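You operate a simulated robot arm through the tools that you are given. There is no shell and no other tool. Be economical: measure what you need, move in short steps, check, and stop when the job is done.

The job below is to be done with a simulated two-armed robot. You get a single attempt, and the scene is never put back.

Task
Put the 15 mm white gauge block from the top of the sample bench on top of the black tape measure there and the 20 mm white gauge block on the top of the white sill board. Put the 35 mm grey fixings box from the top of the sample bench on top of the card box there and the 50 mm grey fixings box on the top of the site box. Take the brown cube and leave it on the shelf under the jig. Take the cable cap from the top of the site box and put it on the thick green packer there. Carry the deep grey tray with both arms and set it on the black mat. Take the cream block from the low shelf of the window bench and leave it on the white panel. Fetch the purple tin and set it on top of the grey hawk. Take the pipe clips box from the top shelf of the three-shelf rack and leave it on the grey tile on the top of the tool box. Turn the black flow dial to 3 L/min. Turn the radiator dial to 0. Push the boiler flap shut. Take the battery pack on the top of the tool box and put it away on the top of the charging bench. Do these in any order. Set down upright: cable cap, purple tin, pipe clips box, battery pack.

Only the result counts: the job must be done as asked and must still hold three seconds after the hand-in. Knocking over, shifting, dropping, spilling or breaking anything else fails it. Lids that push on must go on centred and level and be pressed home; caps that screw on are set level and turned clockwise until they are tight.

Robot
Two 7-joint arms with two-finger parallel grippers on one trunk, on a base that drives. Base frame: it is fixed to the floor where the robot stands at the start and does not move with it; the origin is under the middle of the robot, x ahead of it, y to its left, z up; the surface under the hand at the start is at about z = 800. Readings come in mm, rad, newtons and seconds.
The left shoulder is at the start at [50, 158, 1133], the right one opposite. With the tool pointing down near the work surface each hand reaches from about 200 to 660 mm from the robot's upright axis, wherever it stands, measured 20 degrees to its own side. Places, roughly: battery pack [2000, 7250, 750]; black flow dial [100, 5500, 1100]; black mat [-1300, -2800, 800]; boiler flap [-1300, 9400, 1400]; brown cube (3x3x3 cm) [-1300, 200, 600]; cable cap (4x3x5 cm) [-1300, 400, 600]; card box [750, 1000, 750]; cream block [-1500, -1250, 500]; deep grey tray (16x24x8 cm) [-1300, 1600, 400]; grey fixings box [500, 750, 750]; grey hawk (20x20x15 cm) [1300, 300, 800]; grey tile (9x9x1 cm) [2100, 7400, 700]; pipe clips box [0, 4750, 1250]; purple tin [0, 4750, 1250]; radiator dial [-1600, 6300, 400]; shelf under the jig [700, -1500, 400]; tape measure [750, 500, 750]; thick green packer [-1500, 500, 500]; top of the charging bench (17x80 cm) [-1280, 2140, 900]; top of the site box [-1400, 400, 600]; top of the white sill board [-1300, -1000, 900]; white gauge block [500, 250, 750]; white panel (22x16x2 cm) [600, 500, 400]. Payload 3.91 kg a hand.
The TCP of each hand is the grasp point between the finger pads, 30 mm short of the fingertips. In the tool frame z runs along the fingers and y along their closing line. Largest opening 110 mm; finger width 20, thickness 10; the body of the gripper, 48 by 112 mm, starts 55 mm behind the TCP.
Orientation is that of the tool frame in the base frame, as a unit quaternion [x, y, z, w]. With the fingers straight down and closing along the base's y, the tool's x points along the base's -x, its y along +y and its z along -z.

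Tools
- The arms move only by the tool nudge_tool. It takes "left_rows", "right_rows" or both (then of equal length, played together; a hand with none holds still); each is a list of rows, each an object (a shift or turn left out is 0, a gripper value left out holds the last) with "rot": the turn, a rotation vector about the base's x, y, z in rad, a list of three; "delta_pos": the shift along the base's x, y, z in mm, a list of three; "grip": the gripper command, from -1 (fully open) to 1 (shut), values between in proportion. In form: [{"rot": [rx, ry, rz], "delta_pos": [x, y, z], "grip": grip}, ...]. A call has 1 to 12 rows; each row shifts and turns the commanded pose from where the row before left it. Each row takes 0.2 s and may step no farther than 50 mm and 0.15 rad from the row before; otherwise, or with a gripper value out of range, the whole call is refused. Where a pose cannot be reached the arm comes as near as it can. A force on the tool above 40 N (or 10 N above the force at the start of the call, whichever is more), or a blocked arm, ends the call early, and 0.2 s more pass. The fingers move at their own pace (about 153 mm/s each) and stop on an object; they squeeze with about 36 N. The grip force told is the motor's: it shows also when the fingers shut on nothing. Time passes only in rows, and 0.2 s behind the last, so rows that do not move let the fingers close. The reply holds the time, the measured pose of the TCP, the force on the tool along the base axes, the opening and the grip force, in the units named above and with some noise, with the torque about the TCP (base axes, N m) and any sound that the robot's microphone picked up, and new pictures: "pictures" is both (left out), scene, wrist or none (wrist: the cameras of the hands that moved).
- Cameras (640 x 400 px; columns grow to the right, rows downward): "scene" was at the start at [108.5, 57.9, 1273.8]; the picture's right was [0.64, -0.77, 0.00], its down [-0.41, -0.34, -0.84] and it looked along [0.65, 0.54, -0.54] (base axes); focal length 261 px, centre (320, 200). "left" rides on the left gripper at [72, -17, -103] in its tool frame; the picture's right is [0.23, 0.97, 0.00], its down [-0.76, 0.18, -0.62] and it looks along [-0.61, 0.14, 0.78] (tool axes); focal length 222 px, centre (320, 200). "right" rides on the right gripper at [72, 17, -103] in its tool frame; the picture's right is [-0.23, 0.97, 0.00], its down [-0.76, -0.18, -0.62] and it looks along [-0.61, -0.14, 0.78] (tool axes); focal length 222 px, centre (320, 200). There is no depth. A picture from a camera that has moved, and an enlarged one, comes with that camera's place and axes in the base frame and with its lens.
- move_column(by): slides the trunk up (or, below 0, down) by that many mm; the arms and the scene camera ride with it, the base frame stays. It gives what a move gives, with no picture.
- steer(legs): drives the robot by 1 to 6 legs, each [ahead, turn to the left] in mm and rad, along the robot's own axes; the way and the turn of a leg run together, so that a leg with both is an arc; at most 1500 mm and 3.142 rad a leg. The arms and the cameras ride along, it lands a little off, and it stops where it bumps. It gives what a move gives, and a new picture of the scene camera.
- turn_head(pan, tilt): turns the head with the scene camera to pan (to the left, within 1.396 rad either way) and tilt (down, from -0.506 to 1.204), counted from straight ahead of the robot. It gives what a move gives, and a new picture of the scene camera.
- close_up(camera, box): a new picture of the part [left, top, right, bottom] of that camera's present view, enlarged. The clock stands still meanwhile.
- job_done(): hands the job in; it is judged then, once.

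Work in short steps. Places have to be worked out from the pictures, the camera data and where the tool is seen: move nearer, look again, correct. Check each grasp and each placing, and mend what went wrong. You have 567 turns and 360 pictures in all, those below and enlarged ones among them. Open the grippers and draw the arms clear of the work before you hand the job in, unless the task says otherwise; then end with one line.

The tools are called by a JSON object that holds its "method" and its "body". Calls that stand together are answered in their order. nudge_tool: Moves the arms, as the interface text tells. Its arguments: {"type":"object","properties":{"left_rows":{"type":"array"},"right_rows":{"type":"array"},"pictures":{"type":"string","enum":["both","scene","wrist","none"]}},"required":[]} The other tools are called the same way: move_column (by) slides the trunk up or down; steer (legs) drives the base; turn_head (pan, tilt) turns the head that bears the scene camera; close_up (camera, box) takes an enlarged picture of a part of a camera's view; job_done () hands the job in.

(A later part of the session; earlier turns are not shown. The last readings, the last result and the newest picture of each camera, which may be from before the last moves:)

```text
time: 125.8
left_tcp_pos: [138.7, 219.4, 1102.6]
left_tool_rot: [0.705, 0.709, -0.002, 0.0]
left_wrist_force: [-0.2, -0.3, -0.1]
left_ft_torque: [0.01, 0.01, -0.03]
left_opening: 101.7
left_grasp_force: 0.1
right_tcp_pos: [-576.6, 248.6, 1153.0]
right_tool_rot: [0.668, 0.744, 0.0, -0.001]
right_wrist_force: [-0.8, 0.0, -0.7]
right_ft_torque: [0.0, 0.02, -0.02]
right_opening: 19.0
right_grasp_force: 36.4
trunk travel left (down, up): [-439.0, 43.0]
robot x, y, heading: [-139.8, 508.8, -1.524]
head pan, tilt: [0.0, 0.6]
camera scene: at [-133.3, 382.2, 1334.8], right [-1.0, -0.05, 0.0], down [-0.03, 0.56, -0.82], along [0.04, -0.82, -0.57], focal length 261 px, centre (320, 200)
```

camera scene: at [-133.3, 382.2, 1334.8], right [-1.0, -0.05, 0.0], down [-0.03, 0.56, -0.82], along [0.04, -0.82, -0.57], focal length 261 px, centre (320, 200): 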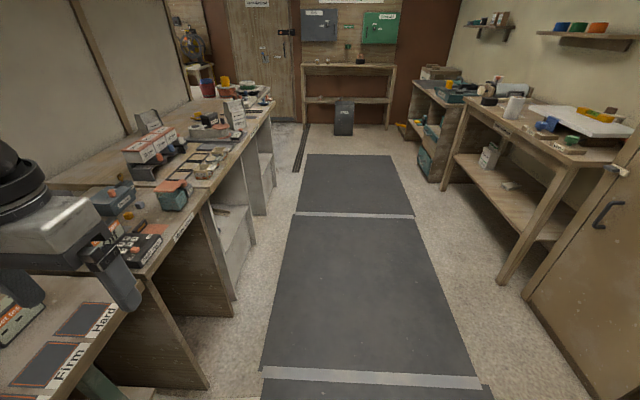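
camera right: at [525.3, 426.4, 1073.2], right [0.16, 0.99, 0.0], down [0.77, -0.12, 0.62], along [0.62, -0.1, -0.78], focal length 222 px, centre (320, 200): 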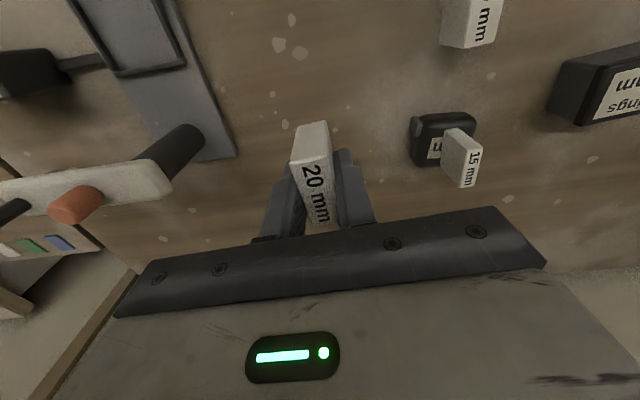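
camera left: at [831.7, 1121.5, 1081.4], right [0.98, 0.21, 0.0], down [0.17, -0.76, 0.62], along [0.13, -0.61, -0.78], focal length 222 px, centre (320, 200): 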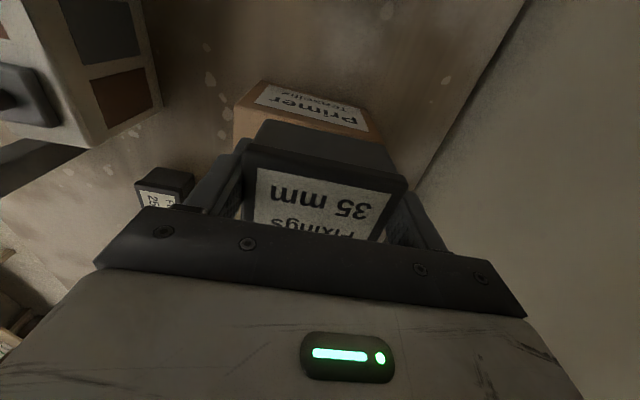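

I turn to face the bench and drive up.

{"method": "steer", "body": {"legs": [[0, 1.524], [195, 0]]}}

```text
time: 131.1
left_tcp_pos: [365.4, 769.8, 1102.1]
left_tool_rot: [0.024, 1.0, 0.0, 0.002]
left_wrist_force: [0.7, -0.4, -0.3]
left_ft_torque: [0.02, 0.04, -0.01]
left_opening: 101.7
left_grasp_force: 0.1
right_tcp_pos: [296.0, 59.2, 1150.9]
right_tool_rot: [-0.026, 1.0, 0.0, -0.001]
right_wrist_force: [0.6, 0.3, -0.3]
right_ft_torque: [-0.01, 0.01, -0.01]
right_opening: 18.8
right_grasp_force: 35.8
trunk travel left (down, up): [-439.0, 43.0]
robot x, y, heading: [58.4, 506.6, -0.001]
head pan, tilt: [0.0, 0.6]
camera scene: at [188.2, 508.8, 1334.8], right [-0.01, -1.0, 0.0], down [-0.57, 0.0, -0.82], along [0.82, -0.01, -0.57], focal length 261 px, centre (320, 200)
```

scene: 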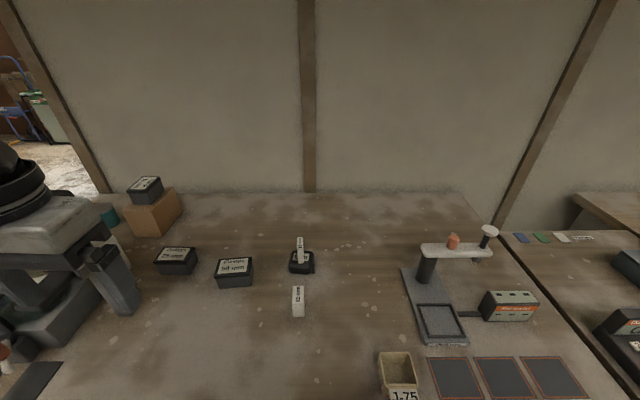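

Left hand to above the 50 mm box at about (620, 712).

{"method": "nudge_tool", "body": {"left_rows": [{"delta_pos": [0, -40, 0], "grip": -1}, {"delta_pos": [42, -18, -12]}, {"delta_pos": [42, 0, -12], "rot": [0, 0, 0.148]}, {"delta_pos": [42, 0, -12]}, {"delta_pos": [42, 0, -12]}, {"delta_pos": [42, 0, -12]}, {"delta_pos": [44, 0, -12]}, {"delta_pos": [0, 0, -45]}, {"delta_pos": [0, 0, -45]}, {"delta_pos": [0, 0, 0]}], "pictures": "wrist"}}

```text
time: 133.2
left_tcp_pos: [570.1, 743.6, 963.0]
left_tool_rot: [-0.05, 0.999, -0.003, 0.002]
left_wrist_force: [1.2, -0.1, 0.0]
left_ft_torque: [0.01, -0.02, 0.01]
left_opening: 110.0
left_grasp_force: 0.1
left hand out of reach, approached as far as the arm can: row 7, 8, 9
right_tcp_pos: [293.9, 56.9, 1152.3]
right_tool_rot: [-0.025, 1.0, 0.0, 0.0]
right_wrist_force: [0.5, -0.6, -0.4]
right_ft_torque: [0.02, 0.01, -0.01]
right_opening: 19.1
right_grasp_force: 35.7
trunk travel left (down, up): [-439.0, 43.0]
robot x, y, heading: [62.1, 512.5, -0.002]
head pan, tilt: [0.0, 0.6]
camera left: at [499.8, 720.0, 1065.3], right [-0.32, 0.95, -0.01], down [0.74, 0.25, 0.63], along [0.59, 0.2, -0.78], focal length 222 px, centre (320, 200)
```

left: 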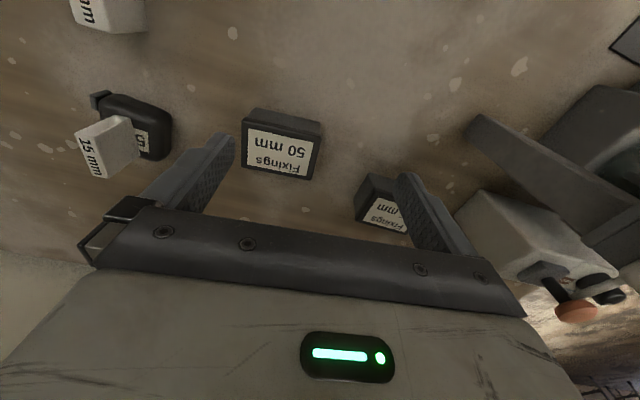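

The arm stops short; I lower the column (it was 64 mm up) to regain reach and retry.

{"method": "move_column", "body": {"by": -50}}

{"method": "nudge_tool", "body": {"left_rows": [{"delta_pos": [20, -10, 0]}, {"delta_pos": [20, -10, 0]}, {"delta_pos": [10, -12, 0]}, {"delta_pos": [0, 0, 0]}], "pictures": "none"}}

```text
time: 134.2
left_tcp_pos: [570.3, 742.4, 912.9]
left_tool_rot: [-0.05, 0.999, -0.001, 0.003]
left_wrist_force: [-0.3, 0.4, -0.1]
left_ft_torque: [0.02, 0.03, 0.0]
left_opening: 109.9
left_grasp_force: 0.0
right_tcp_pos: [293.9, 58.1, 1101.5]
right_tool_rot: [-0.025, 1.0, 0.0, 0.001]
right_wrist_force: [0.0, -0.1, -0.1]
right_ft_torque: [0.01, -0.05, 0.0]
right_opening: 19.3
right_grasp_force: 35.7
trunk travel left (down, up): [-389.0, 93.0]
robot x, y, heading: [55.6, 508.5, -0.007]
head pan, tilt: [0.0, 0.6]
```

```text
time: 135.2
left_tcp_pos: [576.8, 735.9, 930.9]
left_tool_rot: [-0.05, 0.999, -0.002, 0.003]
left_wrist_force: [-0.3, -0.4, 0.1]
left_ft_torque: [-0.01, 0.0, 0.01]
left_opening: 110.1
left_grasp_force: 0.1
left hand out of reach, approached as far as the arm can: row 1, 2, 3
right_tcp_pos: [295.5, 59.1, 1102.5]
right_tool_rot: [-0.025, 1.0, 0.0, 0.001]
right_wrist_force: [0.0, 0.5, -0.1]
right_ft_torque: [0.0, -0.01, -0.02]
right_opening: 19.3
right_grasp_force: 36.1
trunk travel left (down, up): [-389.0, 93.0]
robot x, y, heading: [60.5, 506.1, -0.008]
head pan, tilt: [0.0, 0.6]
```

I raise the hand and turn the base 0.2 rad right, which brings the left shoulder nearer to the target.

{"method": "nudge_tool", "body": {"left_rows": [{"delta_pos": [-20, 10, 40]}, {"delta_pos": [-20, 10, 20]}], "pictures": "none"}}

{"method": "steer", "body": {"legs": [[0, -0.22]]}}

{"method": "nudge_tool", "body": {"left_rows": [{"delta_pos": [0, 0, 0]}], "pictures": "wrist"}}

```text
time: 135.8
left_tcp_pos: [537.8, 755.6, 992.1]
left_tool_rot: [-0.05, 0.999, -0.002, 0.002]
left_wrist_force: [0.6, -0.2, 0.1]
left_ft_torque: [0.0, 0.02, 0.02]
left_opening: 110.0
left_grasp_force: 0.2
right_tcp_pos: [295.4, 58.0, 1102.0]
right_tool_rot: [-0.026, 1.0, -0.001, 0.001]
right_wrist_force: [0.7, 0.0, -2.0]
right_ft_torque: [-0.04, 0.01, 0.02]
right_opening: 19.3
right_grasp_force: 36.0
trunk travel left (down, up): [-389.0, 93.0]
robot x, y, heading: [57.6, 507.6, -0.004]
head pan, tilt: [0.0, 0.6]
```

```text
time: 137.0
left_tcp_pos: [579.4, 641.7, 990.6]
left_tool_rot: [0.064, 0.998, -0.002, 0.002]
left_wrist_force: [-0.4, 0.4, 0.4]
left_ft_torque: [0.0, -0.03, 0.01]
left_opening: 109.8
left_grasp_force: 0.0
right_tcp_pos: [188.3, 14.5, 1102.0]
right_tool_rot: [0.089, 0.996, -0.001, 0.001]
right_wrist_force: [-0.7, 0.2, -0.2]
right_ft_torque: [-0.01, -0.04, -0.03]
right_opening: 18.9
right_grasp_force: 36.2
trunk travel left (down, up): [-389.0, 93.0]
robot x, y, heading: [57.5, 509.2, -0.237]
head pan, tilt: [0.0, 0.6]
camera scene: at [183.7, 479.5, 1284.9], right [-0.23, -0.97, 0.0], down [-0.55, 0.13, -0.83], along [0.8, -0.19, -0.56], focal length 261 px, centre (320, 200)
```

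scene: 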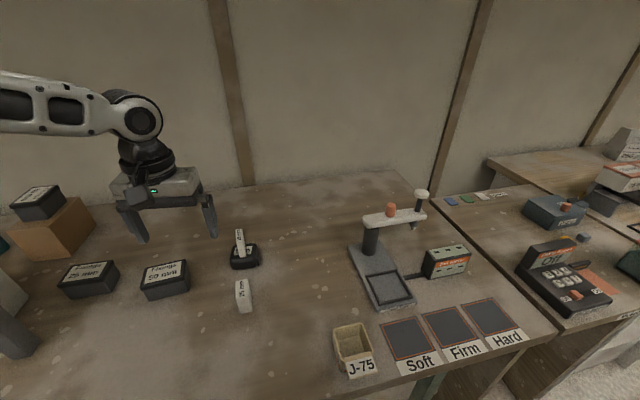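

```text
time: 137.4
left_tcp_pos: [580.4, 641.1, 991.4]
left_tool_rot: [0.064, 0.998, -0.001, 0.002]
left_wrist_force: [-0.3, 0.1, -0.3]
left_ft_torque: [0.01, -0.01, 0.0]
left_opening: 109.8
left_grasp_force: 0.0
right_tcp_pos: [186.3, 16.4, 1101.6]
right_tool_rot: [0.09, 0.996, 0.0, 0.001]
right_wrist_force: [-0.8, 0.1, -0.6]
right_ft_torque: [0.0, 0.0, -0.01]
right_opening: 19.2
right_grasp_force: 36.2
trunk travel left (down, up): [-389.0, 93.0]
robot x, y, heading: [57.9, 507.9, -0.235]
head pan, tilt: [0.0, 0.6]
camera left: at [506.5, 634.3, 1094.2], right [-0.1, 0.99, -0.01], down [0.78, 0.08, 0.63], along [0.62, 0.06, -0.78], focal length 222 px, centre (320, 200)
```

left: 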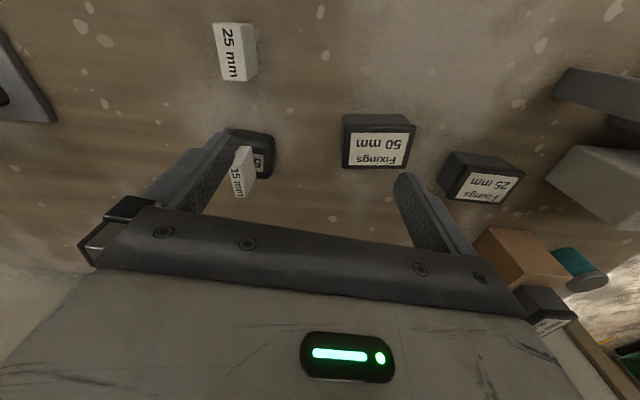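

Box confirmed at (618, 714). I move over it and align the yaw.

{"method": "nudge_tool", "body": {"left_rows": [{"delta_pos": [13, 25, 0], "rot": [0, 0, 0.115]}, {"delta_pos": [13, 25, 0], "rot": [0, 0, 0.115]}, {"delta_pos": [12, 22, -10]}, {"delta_pos": [0, 0, -40]}, {"delta_pos": [0, 0, -30]}, {"delta_pos": [0, 0, 0]}], "pictures": "wrist"}}

```text
time: 138.8
left_tcp_pos: [621.2, 712.9, 912.0]
left_tool_rot: [-0.051, 0.999, -0.002, 0.003]
left_wrist_force: [1.0, 0.3, 0.8]
left_ft_torque: [0.01, 0.04, -0.01]
left_opening: 109.9
left_grasp_force: 0.1
right_tcp_pos: [187.3, 16.2, 1101.9]
right_tool_rot: [0.089, 0.996, 0.0, 0.001]
right_wrist_force: [-1.2, -0.5, -0.9]
right_ft_torque: [0.03, 0.01, 0.02]
right_opening: 19.2
right_grasp_force: 35.7
trunk travel left (down, up): [-389.0, 93.0]
robot x, y, heading: [61.0, 508.4, -0.234]
head pan, tilt: [0.0, 0.6]
camera left: at [550.1, 689.7, 1013.8], right [-0.32, 0.95, -0.01], down [0.74, 0.26, 0.63], along [0.59, 0.2, -0.78], focal length 222 px, centre (320, 200)
```

left: 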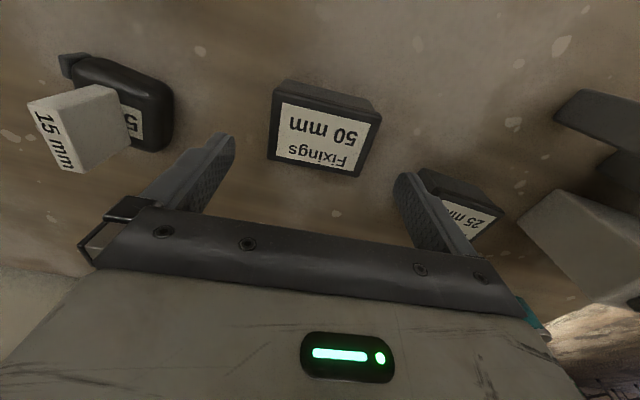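

Descend around the box.

{"method": "nudge_tool", "body": {"left_rows": [{"delta_pos": [-5, 1, -35]}, {"delta_pos": [0, 0, -25]}, {"delta_pos": [0, 0, -15]}, {"delta_pos": [0, 0, 0]}], "pictures": "wrist"}}

```text
time: 139.8
left_tcp_pos: [612.3, 714.6, 838.8]
left_tool_rot: [-0.05, 0.999, -0.002, 0.004]
left_wrist_force: [0.0, 0.5, 0.0]
left_ft_torque: [-0.01, -0.03, 0.01]
left_opening: 110.0
left_grasp_force: 0.0
right_tcp_pos: [187.7, 15.1, 1100.9]
right_tool_rot: [0.09, 0.996, 0.0, 0.001]
right_wrist_force: [0.2, 0.2, -0.9]
right_ft_torque: [0.01, 0.0, 0.02]
right_opening: 19.2
right_grasp_force: 35.8
trunk travel left (down, up): [-389.0, 93.0]
robot x, y, heading: [58.4, 507.2, -0.229]
head pan, tilt: [0.0, 0.6]
camera left: at [542.1, 691.2, 940.8], right [-0.32, 0.95, -0.01], down [0.74, 0.26, 0.63], along [0.59, 0.2, -0.78], focal length 222 px, centre (320, 200)
```

left: 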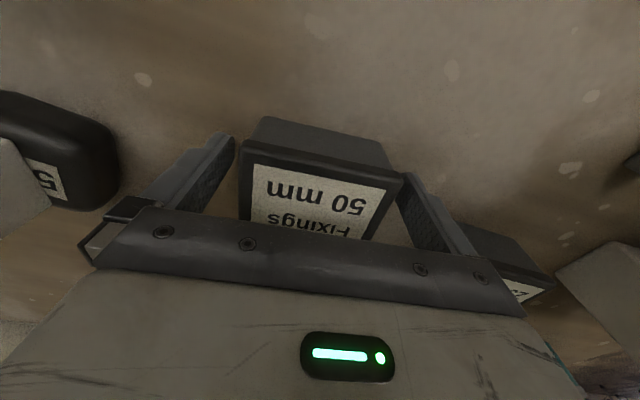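

{"method": "nudge_tool", "body": {"left_rows": [{"grip": -0.6}, {"grip": -0.3}, {"grip": 0.2}, {"grip": 1}, {"grip": 1}, {"grip": 1}, {"delta_pos": [0, 0, 40]}, {"delta_pos": [0, 0, 45]}, {"delta_pos": [0, 0, 45]}, {"delta_pos": [-20, 0, 40]}, {"delta_pos": [-40, 0, 25]}, {"delta_pos": [-45, 0, 10]}], "pictures": "none"}}

{"method": "nudge_tool", "body": {"left_rows": [{"delta_pos": [-45, 0, 10]}, {"delta_pos": [-45, 0, 10]}, {"delta_pos": [-40, 0, 0]}, {"delta_pos": [0, 0, 0]}], "pictures": "scene"}}

```text
time: 142.4
left_tcp_pos: [509.5, 716.0, 1047.0]
left_tool_rot: [-0.051, 0.999, -0.003, 0.003]
left_wrist_force: [0.5, -0.3, -2.9]
left_ft_torque: [-0.02, 0.01, -0.02]
left_opening: 79.8
left_grasp_force: 35.7
right_tcp_pos: [185.9, 15.6, 1102.3]
right_tool_rot: [0.089, 0.996, -0.001, 0.001]
right_wrist_force: [0.1, -0.7, 0.0]
right_ft_torque: [0.03, 0.02, -0.02]
right_opening: 19.2
right_grasp_force: 36.1
trunk travel left (down, up): [-389.0, 93.0]
robot x, y, heading: [60.6, 507.3, -0.234]
head pan, tilt: [0.0, 0.6]
```

```text
time: 143.4
left_tcp_pos: [380.1, 709.4, 1061.9]
left_tool_rot: [-0.051, 0.999, -0.002, 0.002]
left_wrist_force: [0.2, -0.1, -2.7]
left_ft_torque: [0.03, 0.0, -0.02]
left_opening: 79.8
left_grasp_force: 36.0
right_tcp_pos: [187.3, 15.6, 1102.2]
right_tool_rot: [0.089, 0.996, 0.0, 0.001]
right_wrist_force: [-0.3, -0.1, -0.2]
right_ft_torque: [0.01, -0.03, 0.0]
right_opening: 19.0
right_grasp_force: 36.1
trunk travel left (down, up): [-389.0, 93.0]
robot x, y, heading: [58.2, 508.5, -0.237]
head pan, tilt: [0.0, 0.6]
camera scene: at [184.2, 479.8, 1284.8], right [-0.23, -0.97, 0.0], down [-0.55, 0.13, -0.82], along [0.8, -0.19, -0.57], focal length 261 px, centre (320, 200)
```

scene: 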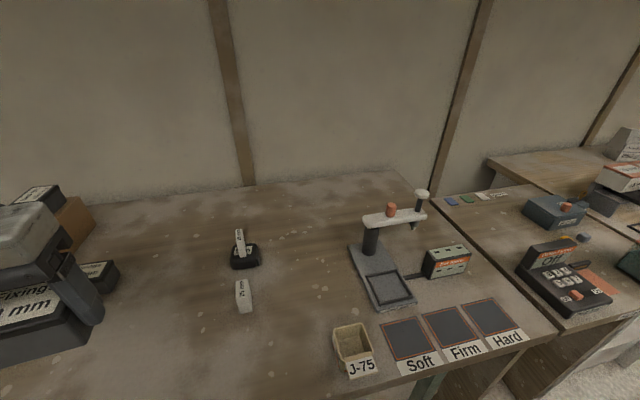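

Both pieces are in hand. I back off and turn round to face the site box side.

{"method": "steer", "body": {"legs": [[-350, 0], [0, 1.7], [0, 1.678]]}}

```text
time: 153.9
left_tcp_pos: [-523.9, 301.4, 1062.7]
left_tool_rot: [0.98, 0.198, -0.003, -0.002]
left_wrist_force: [-0.9, -0.2, -3.0]
left_ft_torque: [-0.02, -0.04, 0.02]
left_opening: 79.6
left_grasp_force: 35.9
right_tcp_pos: [-544.2, 1022.4, 1102.7]
right_tool_rot: [0.998, 0.061, -0.002, -0.001]
right_wrist_force: [-0.2, -0.2, -0.7]
right_ft_torque: [0.01, -0.01, 0.03]
right_opening: 19.0
right_grasp_force: 35.7
trunk travel left (down, up): [-389.0, 93.0]
robot x, y, heading: [-278.1, 586.8, -3.077]
head pan, tilt: [0.0, 0.6]
camera scene: at [-404.7, 581.8, 1284.9], right [-0.06, 1.0, 0.0], down [0.56, 0.04, -0.82], along [-0.82, -0.05, -0.57], focal length 261 px, centre (320, 200)
```

scene: 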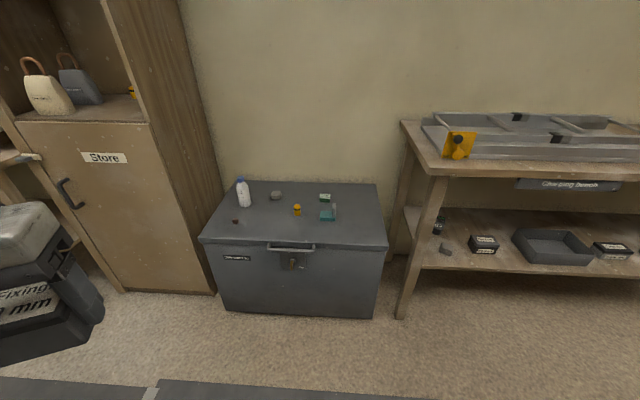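

I see the site box and charging bench with the deep grey tray on its low shelf. Zooms for detail.

{"method": "close_up", "body": {"camera": "scene", "box": [195, 165, 395, 275]}}

{"method": "close_up", "body": {"camera": "scene", "box": [390, 90, 640, 290]}}

```text
3.20 times, centred on (295, 220) of scene
camera zoom: at [-404.7, 581.8, 1284.9], right [-0.06, 1.0, 0.0], down [0.56, 0.04, -0.82], along [-0.82, -0.05, -0.57], focal length 836 px, centre (400, 136)
```

zoom: 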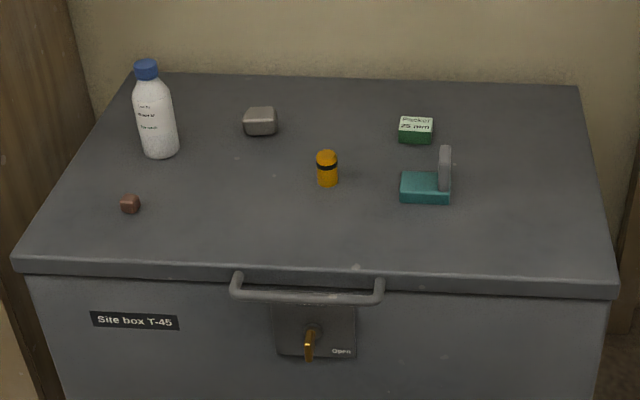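

```text
2.00 times, centred on (515, 190) of scene
camera zoom: at [-404.7, 581.8, 1284.9], right [-0.06, 1.0, 0.0], down [0.56, 0.04, -0.82], along [-0.82, -0.05, -0.57], focal length 522 px, centre (-70, 220)
```

zoom: 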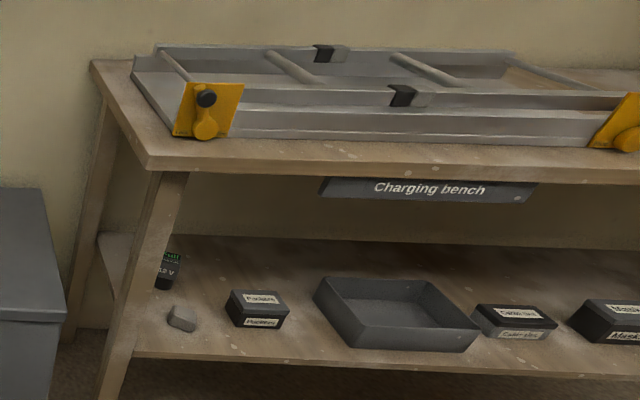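

The yellow cylinder should be the cable cap, the small brown cube at the left. I drive up to the site box at about (-790, 470).

{"method": "steer", "body": {"legs": [[0, 0.16], [515, 0], [0, -0.225]]}}

{"method": "turn_head", "body": {"pan": 0.0, "tilt": 0.9}}

```text
time: 158.5
left_tcp_pos: [-1044.7, 195.0, 1063.5]
left_tool_rot: [0.985, 0.173, -0.003, -0.002]
left_wrist_force: [0.0, 0.6, -3.4]
left_ft_torque: [-0.01, -0.02, 0.0]
left_opening: 79.4
left_grasp_force: 36.2
right_tcp_pos: [-1029.5, 914.1, 1102.3]
right_tool_rot: [0.999, 0.035, -0.002, 0.0]
right_wrist_force: [0.0, -1.1, -0.6]
right_ft_torque: [0.0, 0.0, -0.01]
right_opening: 18.9
right_grasp_force: 35.6
trunk travel left (down, up): [-389.0, 93.0]
robot x, y, heading: [-785.1, 465.8, -3.132]
head pan, tilt: [0.0, 0.6]
camera scene: at [-912.6, 467.8, 1284.9], right [-0.01, 1.0, 0.0], down [0.56, 0.01, -0.83], along [-0.82, -0.01, -0.56], focal length 261 px, centre (320, 200)
```

scene: 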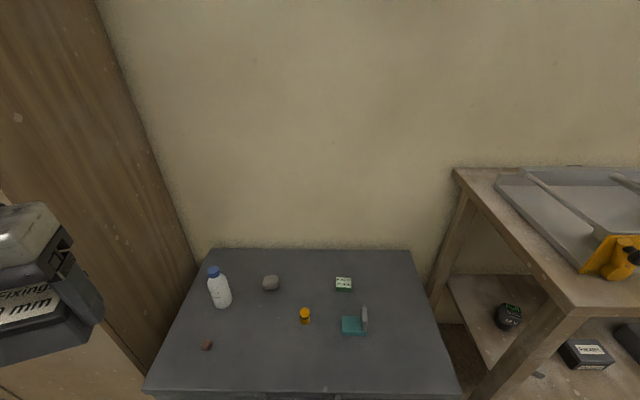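

```text
time: 159.3
left_tcp_pos: [-1046.3, 196.0, 1063.4]
left_tool_rot: [0.985, 0.173, -0.003, -0.002]
left_wrist_force: [-0.4, 0.5, -3.0]
left_ft_torque: [0.0, -0.01, 0.0]
left_opening: 79.3
left_grasp_force: 35.8
right_tcp_pos: [-1028.1, 913.9, 1101.0]
right_tool_rot: [0.999, 0.035, -0.001, -0.001]
right_wrist_force: [-0.1, -0.3, -0.6]
right_ft_torque: [0.02, 0.05, -0.03]
right_opening: 19.1
right_grasp_force: 36.5
trunk travel left (down, up): [-389.0, 93.0]
robot x, y, heading: [-781.5, 467.9, -3.126]
head pan, tilt: [0.0, 0.901]
camera scene: at [-899.8, 467.8, 1260.1], right [-0.01, 1.0, 0.0], down [0.78, 0.01, -0.62], along [-0.62, -0.01, -0.78], focal length 261 px, centre (320, 200)
```

scene: 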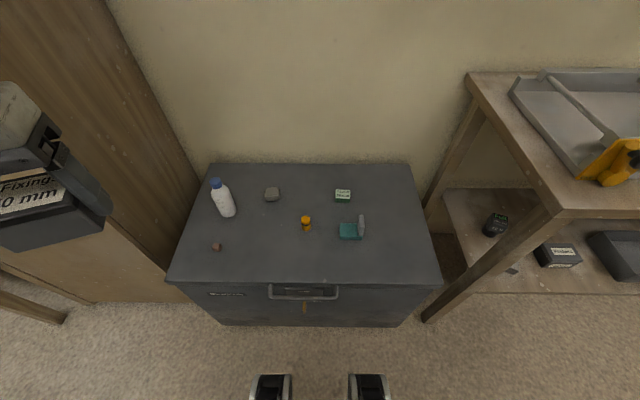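

Base has room. I zoom on the site box top.

{"method": "close_up", "body": {"camera": "scene", "box": [250, 170, 390, 260]}}

{"method": "close_up", "body": {"camera": "scene", "box": [165, 155, 325, 290]}}

```text
4.44 times, centred on (320, 215) of scene
camera zoom: at [-899.8, 467.8, 1260.1], right [-0.01, 1.0, 0.0], down [0.78, 0.01, -0.62], along [-0.62, -0.01, -0.78], focal length 1161 px, centre (320, 133)
```

zoom: 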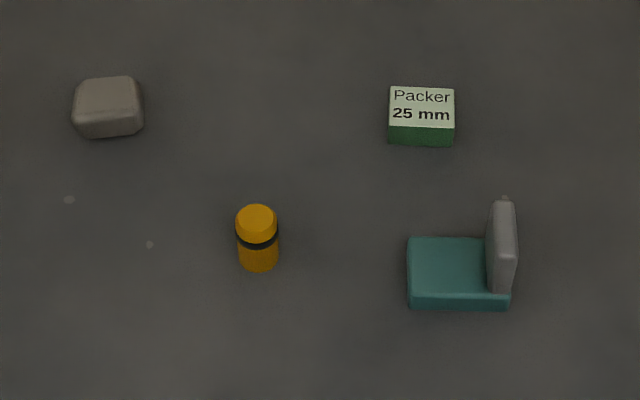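

```text
2.96 times, centred on (245, 222) of scene
camera zoom: at [-899.8, 467.8, 1260.1], right [-0.01, 1.0, 0.0], down [0.78, 0.01, -0.62], along [-0.62, -0.01, -0.78], focal length 774 px, centre (542, 133)
```

zoom: 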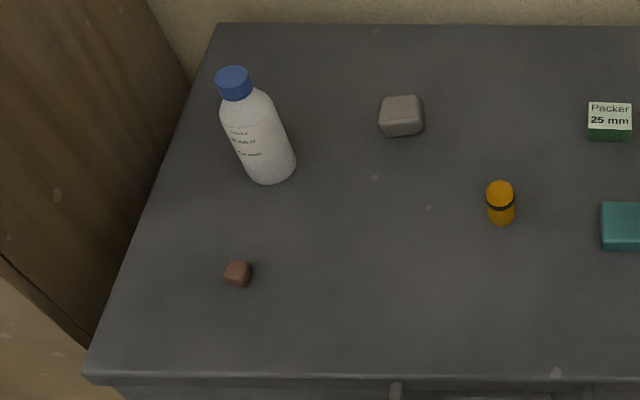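

The green "Packer 25 mm" is the thick green packer. I lower the column 150 mm, which also lets me triangulate the top's height.

{"method": "move_column", "body": {"by": -150}}

{"method": "close_up", "body": {"camera": "scene", "box": [250, 140, 410, 240]}}

{"method": "close_up", "body": {"camera": "scene", "box": [150, 140, 350, 290]}}

```text
time: 161.0
left_tcp_pos: [-1046.0, 194.2, 912.8]
left_tool_rot: [0.985, 0.174, -0.003, -0.001]
left_wrist_force: [0.9, 0.0, -2.0]
left_ft_torque: [0.0, -0.02, 0.0]
left_opening: 79.6
left_grasp_force: 35.8
right_tcp_pos: [-1028.8, 914.4, 952.2]
right_tool_rot: [0.999, 0.035, 0.0, -0.001]
right_wrist_force: [-1.0, -0.3, -0.5]
right_ft_torque: [-0.02, -0.02, -0.02]
right_opening: 19.0
right_grasp_force: 36.3
trunk travel left (down, up): [-239.0, 243.0]
robot x, y, heading: [-783.6, 468.0, -3.132]
head pan, tilt: [0.0, 0.901]
```

```text
4.00 times, centred on (330, 190) of scene
camera zoom: at [-899.7, 467.8, 1110.1], right [-0.01, 1.0, 0.0], down [0.78, 0.01, -0.62], along [-0.62, -0.01, -0.78], focal length 1045 px, centre (280, 240)
```

zoom: 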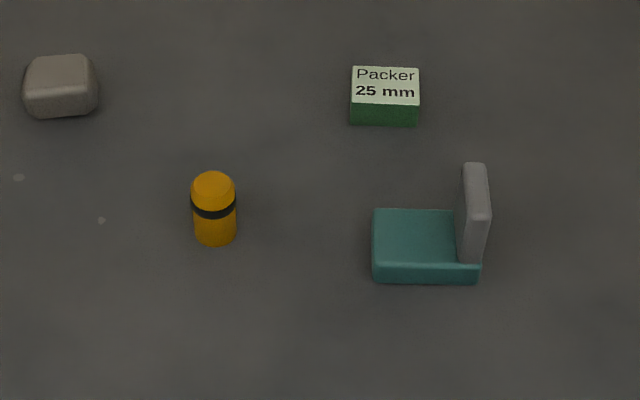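

```text
2.67 times, centred on (250, 215) of scene
camera zoom: at [-899.7, 467.8, 1110.1], right [-0.01, 1.0, 0.0], down [0.78, 0.01, -0.62], along [-0.62, -0.01, -0.78], focal length 697 px, centre (507, 160)
```

zoom: 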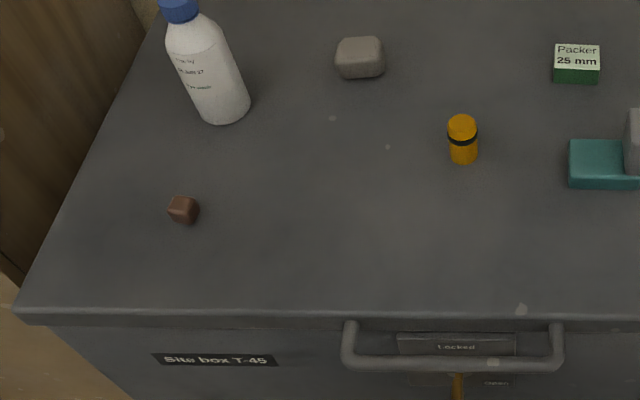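

Top of the site box is z≈561; cap at (-1344, 419), packer centre (-1459, 538), cube (-1260, 164). I bring the 50 mm box to (-1235, 300).

{"method": "nudge_tool", "body": {"left_rows": [{"delta_pos": [-32, 18, -25], "rot": [0, 0, -0.12]}, {"delta_pos": [-32, 18, -25], "rot": [0, 0, -0.12]}, {"delta_pos": [-32, 18, -25], "rot": [0, 0, -0.11]}, {"delta_pos": [-32, 18, -25]}, {"delta_pos": [-32, 18, -25]}, {"delta_pos": [-29, 16, -25]}, {"delta_pos": [0, 0, -45]}, {"delta_pos": [0, 0, -45]}, {"delta_pos": [0, 0, -35]}, {"delta_pos": [0, 0, 0]}], "pictures": "scene"}}

```text
time: 163.2
left_tcp_pos: [-1193.1, 252.4, 689.7]
left_tool_rot: [1.0, 0.001, -0.003, -0.003]
left_wrist_force: [0.2, 0.1, -2.2]
left_ft_torque: [0.0, -0.03, 0.0]
left_opening: 79.7
left_grasp_force: 36.2
left hand out of reach, approached as far as the arm can: row 6, 7, 8, 9
right_tcp_pos: [-1028.6, 915.0, 953.0]
right_tool_rot: [0.999, 0.035, -0.001, -0.001]
right_wrist_force: [-0.2, -0.2, -0.3]
right_ft_torque: [0.01, -0.02, 0.03]
right_opening: 19.2
right_grasp_force: 35.7
trunk travel left (down, up): [-239.0, 243.0]
robot x, y, heading: [-784.4, 468.5, -3.123]
head pan, tilt: [0.0, 0.901]
camera scene: at [-899.8, 467.8, 1110.1], right [-0.01, 1.0, 0.0], down [0.78, 0.01, -0.62], along [-0.62, -0.01, -0.78], focal length 261 px, centre (320, 200)
```

scene: 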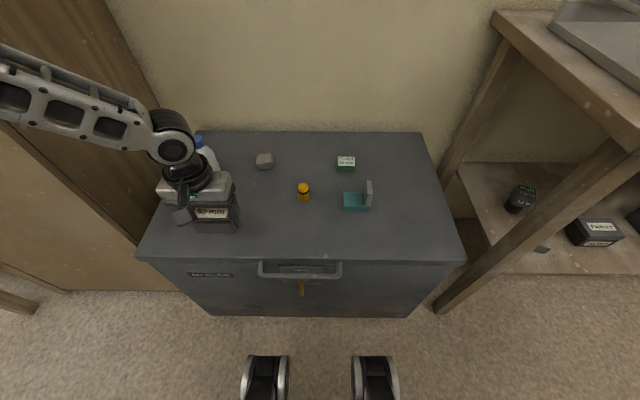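

The left arm has an inward limit; I'll place it at about (-1225, 252) instead, lowering by the column.

{"method": "nudge_tool", "body": {"left_rows": [{"delta_pos": [-16, 0, 0]}, {"delta_pos": [-16, 0, 0]}, {"delta_pos": [0, 0, 0]}], "pictures": "none"}}

{"method": "move_column", "body": {"by": -60}}

{"method": "close_up", "body": {"camera": "scene", "box": [120, 110, 320, 260]}}

```text
time: 164.0
left_tcp_pos: [-1218.1, 242.4, 697.9]
left_tool_rot: [1.0, 0.001, -0.004, -0.002]
left_wrist_force: [-0.4, 0.0, -2.6]
left_ft_torque: [-0.01, 0.0, -0.01]
left_opening: 79.5
left_grasp_force: 35.7
left hand out of reach, approached as far as the arm can: row 1, 2
right_tcp_pos: [-1028.8, 914.4, 953.1]
right_tool_rot: [0.999, 0.035, 0.0, -0.001]
right_wrist_force: [0.8, -0.3, 0.2]
right_ft_torque: [-0.02, 0.02, 0.02]
right_opening: 19.1
right_grasp_force: 35.9
trunk travel left (down, up): [-239.0, 243.0]
robot x, y, heading: [-782.2, 469.2, -3.127]
head pan, tilt: [0.0, 0.901]
```

```text
time: 165.0
left_tcp_pos: [-1218.7, 242.4, 638.1]
left_tool_rot: [1.0, 0.0, -0.004, -0.003]
left_wrist_force: [0.2, -1.0, -3.0]
left_ft_torque: [0.03, -0.01, -0.01]
left_opening: 79.5
left_grasp_force: 35.8
right_tcp_pos: [-1028.5, 914.2, 892.4]
right_tool_rot: [0.999, 0.035, -0.001, -0.001]
right_wrist_force: [-0.8, 0.1, -0.6]
right_ft_torque: [0.0, -0.03, -0.02]
right_opening: 19.2
right_grasp_force: 36.4
trunk travel left (down, up): [-179.0, 303.0]
robot x, y, heading: [-784.5, 470.1, -3.13]
head pan, tilt: [0.0, 0.901]
```

```text
2.67 times, centred on (220, 185) of scene
camera zoom: at [-899.7, 467.8, 1050.1], right [-0.01, 1.0, 0.0], down [0.78, 0.01, -0.62], along [-0.62, -0.01, -0.78], focal length 697 px, centre (587, 240)
```

zoom: 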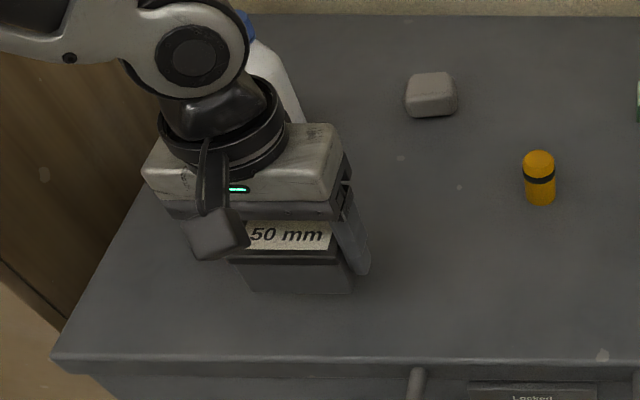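

Clear of the cube. Lower further.

{"method": "move_column", "body": {"by": -33}}

{"method": "move_column", "body": {"by": -3}}

```text
time: 165.8
left_tcp_pos: [-1217.8, 242.7, 604.8]
left_tool_rot: [1.0, 0.0, -0.003, -0.002]
left_wrist_force: [0.0, 0.5, -2.4]
left_ft_torque: [0.0, -0.01, 0.01]
left_opening: 79.8
left_grasp_force: 35.9
right_tcp_pos: [-1028.4, 914.3, 860.3]
right_tool_rot: [0.999, 0.035, -0.001, -0.001]
right_wrist_force: [0.3, 0.6, 0.7]
right_ft_torque: [0.02, 0.03, -0.01]
right_opening: 19.1
right_grasp_force: 36.2
trunk travel left (down, up): [-146.0, 336.0]
robot x, y, heading: [-784.0, 471.0, -3.125]
head pan, tilt: [0.0, 0.901]
```

```text
time: 166.3
left_tcp_pos: [-1218.7, 243.3, 602.6]
left_tool_rot: [1.0, 0.0, -0.004, -0.003]
left_wrist_force: [-0.2, -0.1, -3.0]
left_ft_torque: [-0.01, -0.01, -0.01]
left_opening: 79.8
left_grasp_force: 35.7
right_tcp_pos: [-1029.1, 914.2, 855.7]
right_tool_rot: [0.999, 0.035, -0.002, 0.0]
right_wrist_force: [-0.4, -0.2, 0.1]
right_ft_torque: [0.04, 0.0, -0.01]
right_opening: 19.1
right_grasp_force: 35.7
trunk travel left (down, up): [-143.0, 339.0]
robot x, y, heading: [-783.9, 471.6, -3.125]
head pan, tilt: [0.0, 0.901]
```

{"method": "move_column", "body": {"by": -3}}

{"method": "close_up", "body": {"camera": "scene", "box": [150, 130, 290, 230]}}

```text
time: 166.8
left_tcp_pos: [-1218.8, 241.5, 599.2]
left_tool_rot: [1.0, 0.0, -0.003, -0.002]
left_wrist_force: [-0.2, 0.5, -2.5]
left_ft_torque: [0.01, -0.06, 0.01]
left_opening: 79.9
left_grasp_force: 36.1
right_tcp_pos: [-1028.6, 913.7, 854.0]
right_tool_rot: [0.999, 0.034, -0.001, -0.002]
right_wrist_force: [0.6, -0.1, -0.6]
right_ft_torque: [0.0, 0.0, 0.01]
right_opening: 19.1
right_grasp_force: 36.2
trunk travel left (down, up): [-140.0, 342.0]
robot x, y, heading: [-783.4, 470.4, -3.13]
head pan, tilt: [0.0, 0.901]
```

```text
4.00 times, centred on (220, 180) of scene
camera zoom: at [-899.8, 467.8, 1011.1], right [-0.01, 1.0, 0.0], down [0.78, 0.01, -0.62], along [-0.62, -0.01, -0.78], focal length 1045 px, centre (720, 280)
```

zoom: 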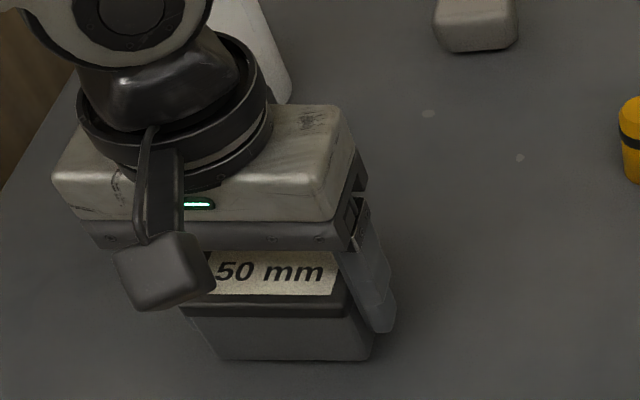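

{"method": "move_column", "body": {"by": -3}}

{"method": "move_column", "body": {"by": -3}}

```text
time: 167.3
left_tcp_pos: [-1218.4, 241.2, 596.9]
left_tool_rot: [1.0, 0.0, -0.004, -0.003]
left_wrist_force: [0.1, -0.3, -2.8]
left_ft_torque: [0.0, 0.0, 0.01]
left_opening: 79.7
left_grasp_force: 35.7
right_tcp_pos: [-1029.8, 913.7, 849.6]
right_tool_rot: [0.999, 0.035, 0.0, -0.001]
right_wrist_force: [-1.0, -0.2, -0.1]
right_ft_torque: [0.02, 0.01, -0.01]
right_opening: 18.9
right_grasp_force: 36.2
trunk travel left (down, up): [-137.0, 345.0]
robot x, y, heading: [-782.1, 467.1, -3.128]
head pan, tilt: [0.0, 0.901]
```

```text
time: 167.9
left_tcp_pos: [-1218.2, 240.5, 592.9]
left_tool_rot: [1.0, 0.0, -0.004, -0.003]
left_wrist_force: [0.3, -0.5, -3.4]
left_ft_torque: [-0.04, 0.0, 0.05]
left_opening: 79.8
left_grasp_force: 36.0
right_tcp_pos: [-1028.8, 914.4, 847.2]
right_tool_rot: [0.999, 0.035, -0.001, -0.001]
right_wrist_force: [0.5, -0.5, -0.4]
right_ft_torque: [-0.04, -0.01, 0.01]
right_opening: 19.1
right_grasp_force: 36.1
trunk travel left (down, up): [-134.0, 348.0]
robot x, y, heading: [-782.6, 469.0, -3.127]
head pan, tilt: [0.0, 0.901]
```

{"method": "move_column", "body": {"by": -2}}

{"method": "move_column", "body": {"by": -2}}

{"method": "move_column", "body": {"by": -2}}

```text
time: 168.4
left_tcp_pos: [-1218.2, 241.5, 591.8]
left_tool_rot: [1.0, 0.0, -0.004, -0.002]
left_wrist_force: [3.9, -0.6, 11.0]
left_ft_torque: [-0.58, -0.19, 0.16]
left_opening: 79.7
left_grasp_force: 35.7
right_tcp_pos: [-1028.0, 914.9, 844.5]
right_tool_rot: [0.999, 0.035, -0.001, 0.0]
right_wrist_force: [-0.5, 0.3, -0.9]
right_ft_torque: [-0.01, -0.01, 0.0]
right_opening: 19.0
right_grasp_force: 36.4
trunk travel left (down, up): [-132.0, 350.0]
robot x, y, heading: [-784.2, 468.5, -3.129]
head pan, tilt: [0.0, 0.901]
```

```text
time: 168.9
left_tcp_pos: [-1218.6, 242.6, 591.9]
left_tool_rot: [1.0, 0.0, -0.006, -0.002]
left_wrist_force: [6.7, -5.7, 29.4]
left_ft_torque: [-0.63, -0.52, 0.06]
left_opening: 79.6
left_grasp_force: 36.1
right_tcp_pos: [-1029.0, 914.5, 843.6]
right_tool_rot: [0.999, 0.036, -0.002, 0.0]
right_wrist_force: [0.6, 0.4, 0.0]
right_ft_torque: [-0.01, 0.0, -0.04]
right_opening: 18.9
right_grasp_force: 35.5
trunk travel left (down, up): [-130.0, 352.0]
robot x, y, heading: [-782.1, 466.6, -3.127]
head pan, tilt: [0.0, 0.901]
```

```text
time: 169.4
left_tcp_pos: [-1219.4, 244.0, 590.1]
left_tool_rot: [1.0, 0.0, -0.007, -0.003]
left_wrist_force: [4.2, -5.4, 32.1]
left_ft_torque: [-0.79, 0.07, 0.04]
left_opening: 79.7
left_grasp_force: 35.9
right_tcp_pos: [-1028.2, 914.6, 841.6]
right_tool_rot: [0.999, 0.034, -0.002, 0.0]
right_wrist_force: [0.5, 0.4, -0.6]
right_ft_torque: [0.02, 0.0, 0.01]
right_opening: 19.1
right_grasp_force: 36.1
trunk travel left (down, up): [-128.0, 354.0]
robot x, y, heading: [-783.1, 467.6, -3.126]
head pan, tilt: [0.0, 0.901]
```

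Contact at surface z≈553. I ease off 5 mm, open and rise.

{"method": "move_column", "body": {"by": 5}}

{"method": "nudge_tool", "body": {"left_rows": [{"grip": -0.55}, {"grip": -0.65}, {"grip": -0.65}, {"delta_pos": [0, 0, 0]}], "pictures": "none"}}

{"method": "move_column", "body": {"by": 100}}

{"method": "close_up", "body": {"camera": "scene", "box": [120, 110, 400, 285]}}

```text
time: 170.0
left_tcp_pos: [-1217.5, 242.8, 591.0]
left_tool_rot: [1.0, -0.001, -0.002, -0.003]
left_wrist_force: [-1.1, -0.1, 0.7]
left_ft_torque: [-0.11, 0.14, -0.07]
left_opening: 79.9
left_grasp_force: 36.3
right_tcp_pos: [-1028.0, 914.2, 846.3]
right_tool_rot: [0.999, 0.035, -0.001, -0.001]
right_wrist_force: [-0.2, -0.3, -1.0]
right_ft_torque: [0.02, 0.0, 0.0]
right_opening: 18.9
right_grasp_force: 36.2
trunk travel left (down, up): [-133.0, 349.0]
robot x, y, heading: [-781.9, 469.3, -3.125]
head pan, tilt: [0.0, 0.901]
```

```text
time: 171.0
left_tcp_pos: [-1219.0, 242.1, 592.2]
left_tool_rot: [1.0, -0.001, -0.003, -0.003]
left_wrist_force: [0.3, 1.0, -0.3]
left_ft_torque: [0.0, 0.0, 0.0]
left_opening: 90.6
left_grasp_force: 0.0
right_tcp_pos: [-1029.5, 913.9, 845.7]
right_tool_rot: [0.999, 0.035, -0.001, -0.001]
right_wrist_force: [-0.6, -1.1, 1.0]
right_ft_torque: [0.01, 0.0, -0.01]
right_opening: 19.1
right_grasp_force: 36.3
trunk travel left (down, up): [-133.0, 349.0]
robot x, y, heading: [-784.7, 473.6, -3.134]
head pan, tilt: [0.0, 0.901]
```

```text
time: 172.3
left_tcp_pos: [-1218.1, 241.4, 693.8]
left_tool_rot: [1.0, 0.0, -0.003, -0.003]
left_wrist_force: [-0.2, 0.0, 0.0]
left_ft_torque: [-0.05, 0.02, -0.01]
left_opening: 90.9
left_grasp_force: 0.0
right_tcp_pos: [-1029.2, 915.1, 946.1]
right_tool_rot: [0.999, 0.036, -0.001, -0.001]
right_wrist_force: [0.6, 0.2, -0.2]
right_ft_torque: [-0.02, 0.06, 0.01]
right_opening: 19.1
right_grasp_force: 36.3
trunk travel left (down, up): [-233.0, 249.0]
robot x, y, heading: [-780.7, 469.1, -3.125]
head pan, tilt: [0.0, 0.901]
```

```text
2.29 times, centred on (260, 198) of scene
camera zoom: at [-899.7, 467.9, 1104.1], right [-0.01, 1.0, 0.0], down [0.78, 0.01, -0.62], along [-0.62, -0.01, -0.78], focal length 597 px, centre (457, 206)
```

zoom: 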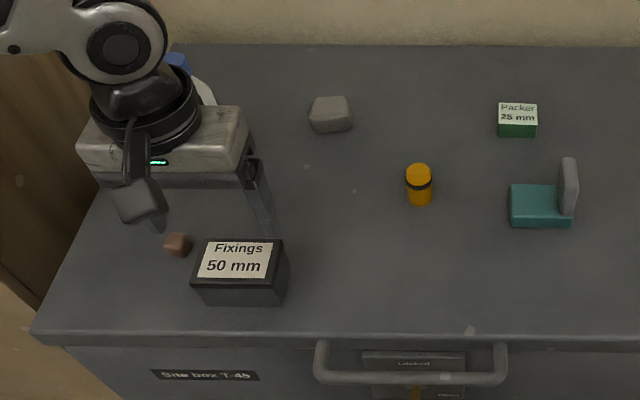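

Placed well. For the cable cap I need the left arm working outward, so I raise slightly and reposition the base to about (-850, 640), turned right by 0.3 rad.

{"method": "move_column", "body": {"by": 60}}

{"method": "steer", "body": {"legs": [[-250, 0], [0, -0.499], [359, 0], [0, 0.187]]}}

```text
time: 173.3
left_tcp_pos: [-1219.6, 240.7, 751.8]
left_tool_rot: [1.0, 0.0, -0.003, -0.003]
left_wrist_force: [0.4, 0.0, 0.5]
left_ft_torque: [0.0, 0.02, -0.01]
left_opening: 90.8
left_grasp_force: 0.0
right_tcp_pos: [-1029.1, 914.0, 1005.6]
right_tool_rot: [0.999, 0.035, -0.001, -0.001]
right_wrist_force: [0.1, -0.8, 0.1]
right_ft_torque: [-0.03, 0.0, 0.0]
right_opening: 19.1
right_grasp_force: 35.9
trunk travel left (down, up): [-293.0, 189.0]
robot x, y, heading: [-780.5, 466.7, -3.126]
head pan, tilt: [0.0, 0.901]
```

```text
time: 179.2
left_tcp_pos: [-1339.9, 563.1, 752.3]
left_tool_rot: [0.987, -0.158, -0.003, -0.003]
left_wrist_force: [-0.8, 0.5, 0.1]
left_ft_torque: [0.01, -0.02, -0.03]
left_opening: 91.1
left_grasp_force: 0.0
right_tcp_pos: [-949.9, 1143.3, 1006.1]
right_tool_rot: [0.993, -0.122, -0.001, -0.001]
right_wrist_force: [-0.3, 0.1, -0.7]
right_ft_torque: [0.0, -0.01, 0.0]
right_opening: 19.1
right_grasp_force: 35.8
trunk travel left (down, up): [-293.0, 189.0]
robot x, y, heading: [-858.3, 646.9, 2.841]
head pan, tilt: [0.0, 0.901]
camera scene: at [-967.0, 678.8, 1164.1], right [0.3, 0.95, 0.0], down [0.75, -0.23, -0.62], along [-0.59, 0.19, -0.78], focal length 261 px, centre (320, 200)
```

scene: 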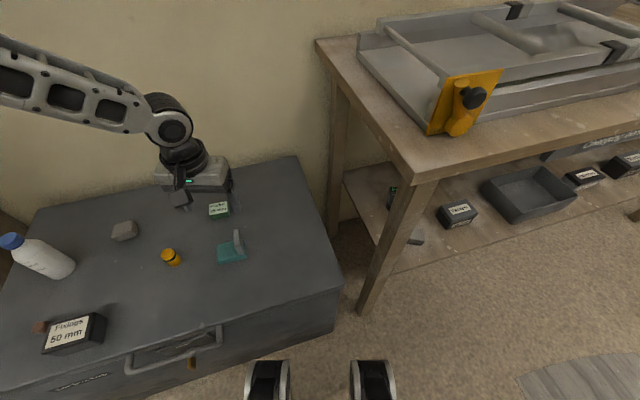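

I take a zoom from here for cap and packer.

{"method": "close_up", "body": {"camera": "scene", "box": [140, 185, 260, 275]}}

```text
4.44 times, centred on (200, 230) of scene
camera zoom: at [-967.0, 678.8, 1164.1], right [0.3, 0.95, 0.0], down [0.75, -0.23, -0.62], along [-0.59, 0.19, -0.78], focal length 1161 px, centre (853, 67)
```

zoom: 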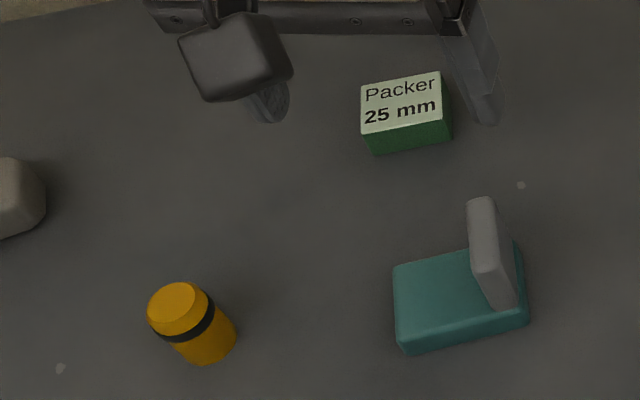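

Cap at (-1348, 419), packer (-1467, 538). I bring the left hand above the cap.

{"method": "nudge_tool", "body": {"left_rows": [{"delta_pos": [0, -45, 0], "grip": -0.1}, {"delta_pos": [0, -45, 0]}, {"delta_pos": [-4, -45, 0]}, {"delta_pos": [-4, -9, 0]}, {"delta_pos": [0, 0, 0]}], "pictures": "none"}}

{"method": "move_column", "body": {"by": -90}}

{"method": "nudge_tool", "body": {"left_rows": [{"delta_pos": [0, 0, 0]}], "pictures": "wrist"}}

```text
time: 180.4
left_tcp_pos: [-1345.4, 420.1, 751.3]
left_tool_rot: [0.987, -0.158, -0.003, -0.004]
left_wrist_force: [-0.1, 0.4, -0.1]
left_ft_torque: [-0.02, -0.02, 0.0]
left_opening: 60.3
left_grasp_force: 0.0
right_tcp_pos: [-949.7, 1143.4, 1006.1]
right_tool_rot: [0.992, -0.123, 0.0, -0.001]
right_wrist_force: [0.9, 0.9, 0.1]
right_ft_torque: [-0.02, -0.02, 0.01]
right_opening: 19.2
right_grasp_force: 36.3
trunk travel left (down, up): [-293.0, 189.0]
robot x, y, heading: [-856.9, 639.8, 2.841]
head pan, tilt: [0.0, 0.901]
```

```text
time: 181.6
left_tcp_pos: [-1346.4, 419.3, 661.5]
left_tool_rot: [0.987, -0.158, -0.003, -0.004]
left_wrist_force: [-0.2, 0.6, -0.5]
left_ft_torque: [-0.01, -0.03, 0.05]
left_opening: 60.4
left_grasp_force: 0.0
right_tcp_pos: [-949.5, 1143.4, 917.3]
right_tool_rot: [0.992, -0.122, -0.001, -0.001]
right_wrist_force: [-0.6, 0.3, -0.7]
right_ft_torque: [-0.06, -0.01, -0.02]
right_opening: 19.2
right_grasp_force: 35.8
trunk travel left (down, up): [-203.0, 279.0]
robot x, y, heading: [-860.1, 644.9, 2.84]
head pan, tilt: [0.0, 0.901]
```

```text
time: 182.0
left_tcp_pos: [-1346.3, 418.9, 661.2]
left_tool_rot: [0.987, -0.158, -0.003, -0.003]
left_wrist_force: [0.0, -0.8, 0.4]
left_ft_torque: [0.01, -0.02, -0.02]
left_opening: 60.7
left_grasp_force: 0.0
right_tcp_pos: [-950.7, 1144.2, 916.3]
right_tool_rot: [0.992, -0.123, 0.0, -0.001]
right_wrist_force: [0.9, 0.3, -0.2]
right_ft_torque: [0.0, 0.01, -0.02]
right_opening: 19.2
right_grasp_force: 35.9
trunk travel left (down, up): [-203.0, 279.0]
robot x, y, heading: [-855.9, 643.2, 2.839]
head pan, tilt: [0.0, 0.901]
camera left: at [-1270.7, 412.4, 764.0], right [-0.09, -1.0, -0.01], down [-0.78, 0.06, 0.63], along [-0.62, 0.06, -0.78], focal length 222 px, centre (320, 200)
```

left: 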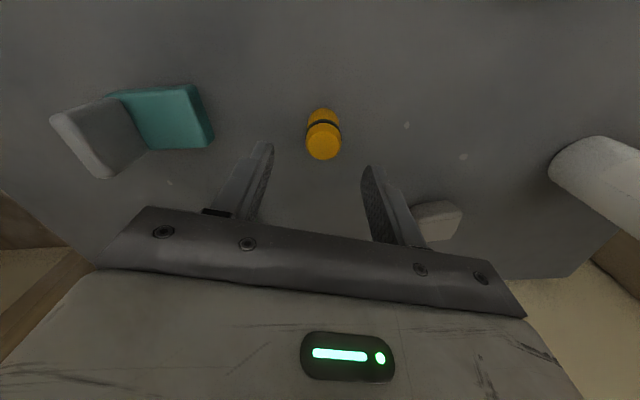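

Centred. Lower by the column and grip.

{"method": "move_column", "body": {"by": -64}}

{"method": "nudge_tool", "body": {"left_rows": [{"grip": 0.2}, {"grip": 0.35}, {"grip": 0.45}, {"grip": 1}, {"grip": 1}, {"delta_pos": [0, 0, 0]}], "pictures": "wrist"}}

```text
time: 183.1
left_tcp_pos: [-1345.0, 419.1, 596.5]
left_tool_rot: [0.987, -0.159, -0.003, -0.003]
left_wrist_force: [0.3, 0.6, 0.8]
left_ft_torque: [-0.01, 0.02, -0.02]
left_opening: 60.5
left_grasp_force: 0.1
right_tcp_pos: [-949.6, 1143.7, 851.6]
right_tool_rot: [0.992, -0.123, -0.001, -0.001]
right_wrist_force: [-0.7, 0.5, -0.9]
right_ft_torque: [-0.02, 0.01, 0.01]
right_opening: 19.2
right_grasp_force: 35.5
trunk travel left (down, up): [-139.0, 343.0]
robot x, y, heading: [-856.9, 644.7, 2.845]
head pan, tilt: [0.0, 0.901]
```

```text
time: 184.5
left_tcp_pos: [-1345.7, 418.4, 597.7]
left_tool_rot: [0.987, -0.158, -0.004, -0.003]
left_wrist_force: [-0.1, -0.3, -0.9]
left_ft_torque: [0.01, -0.03, 0.0]
left_opening: 27.2
left_grasp_force: 35.7
right_tcp_pos: [-950.6, 1142.7, 852.2]
right_tool_rot: [0.992, -0.123, -0.001, -0.002]
right_wrist_force: [0.6, 0.9, -0.5]
right_ft_torque: [0.0, 0.01, 0.01]
right_opening: 18.8
right_grasp_force: 35.8
trunk travel left (down, up): [-139.0, 343.0]
robot x, y, heading: [-857.3, 643.8, 2.839]
head pan, tilt: [0.0, 0.901]
camera left: at [-1270.7, 412.4, 699.9], right [-0.09, -1.0, -0.01], down [-0.78, 0.06, 0.63], along [-0.62, 0.06, -0.78], focal length 222 px, centre (320, 200)
```

left: 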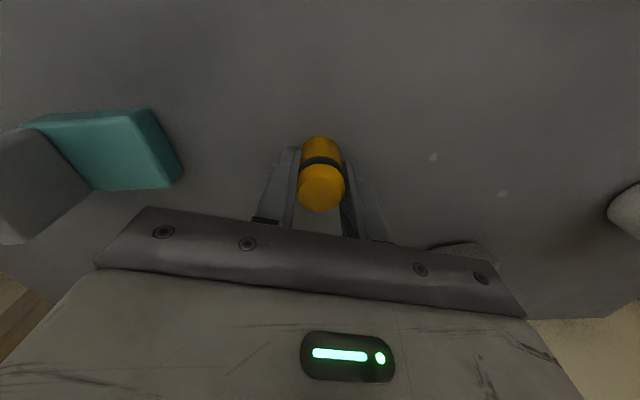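

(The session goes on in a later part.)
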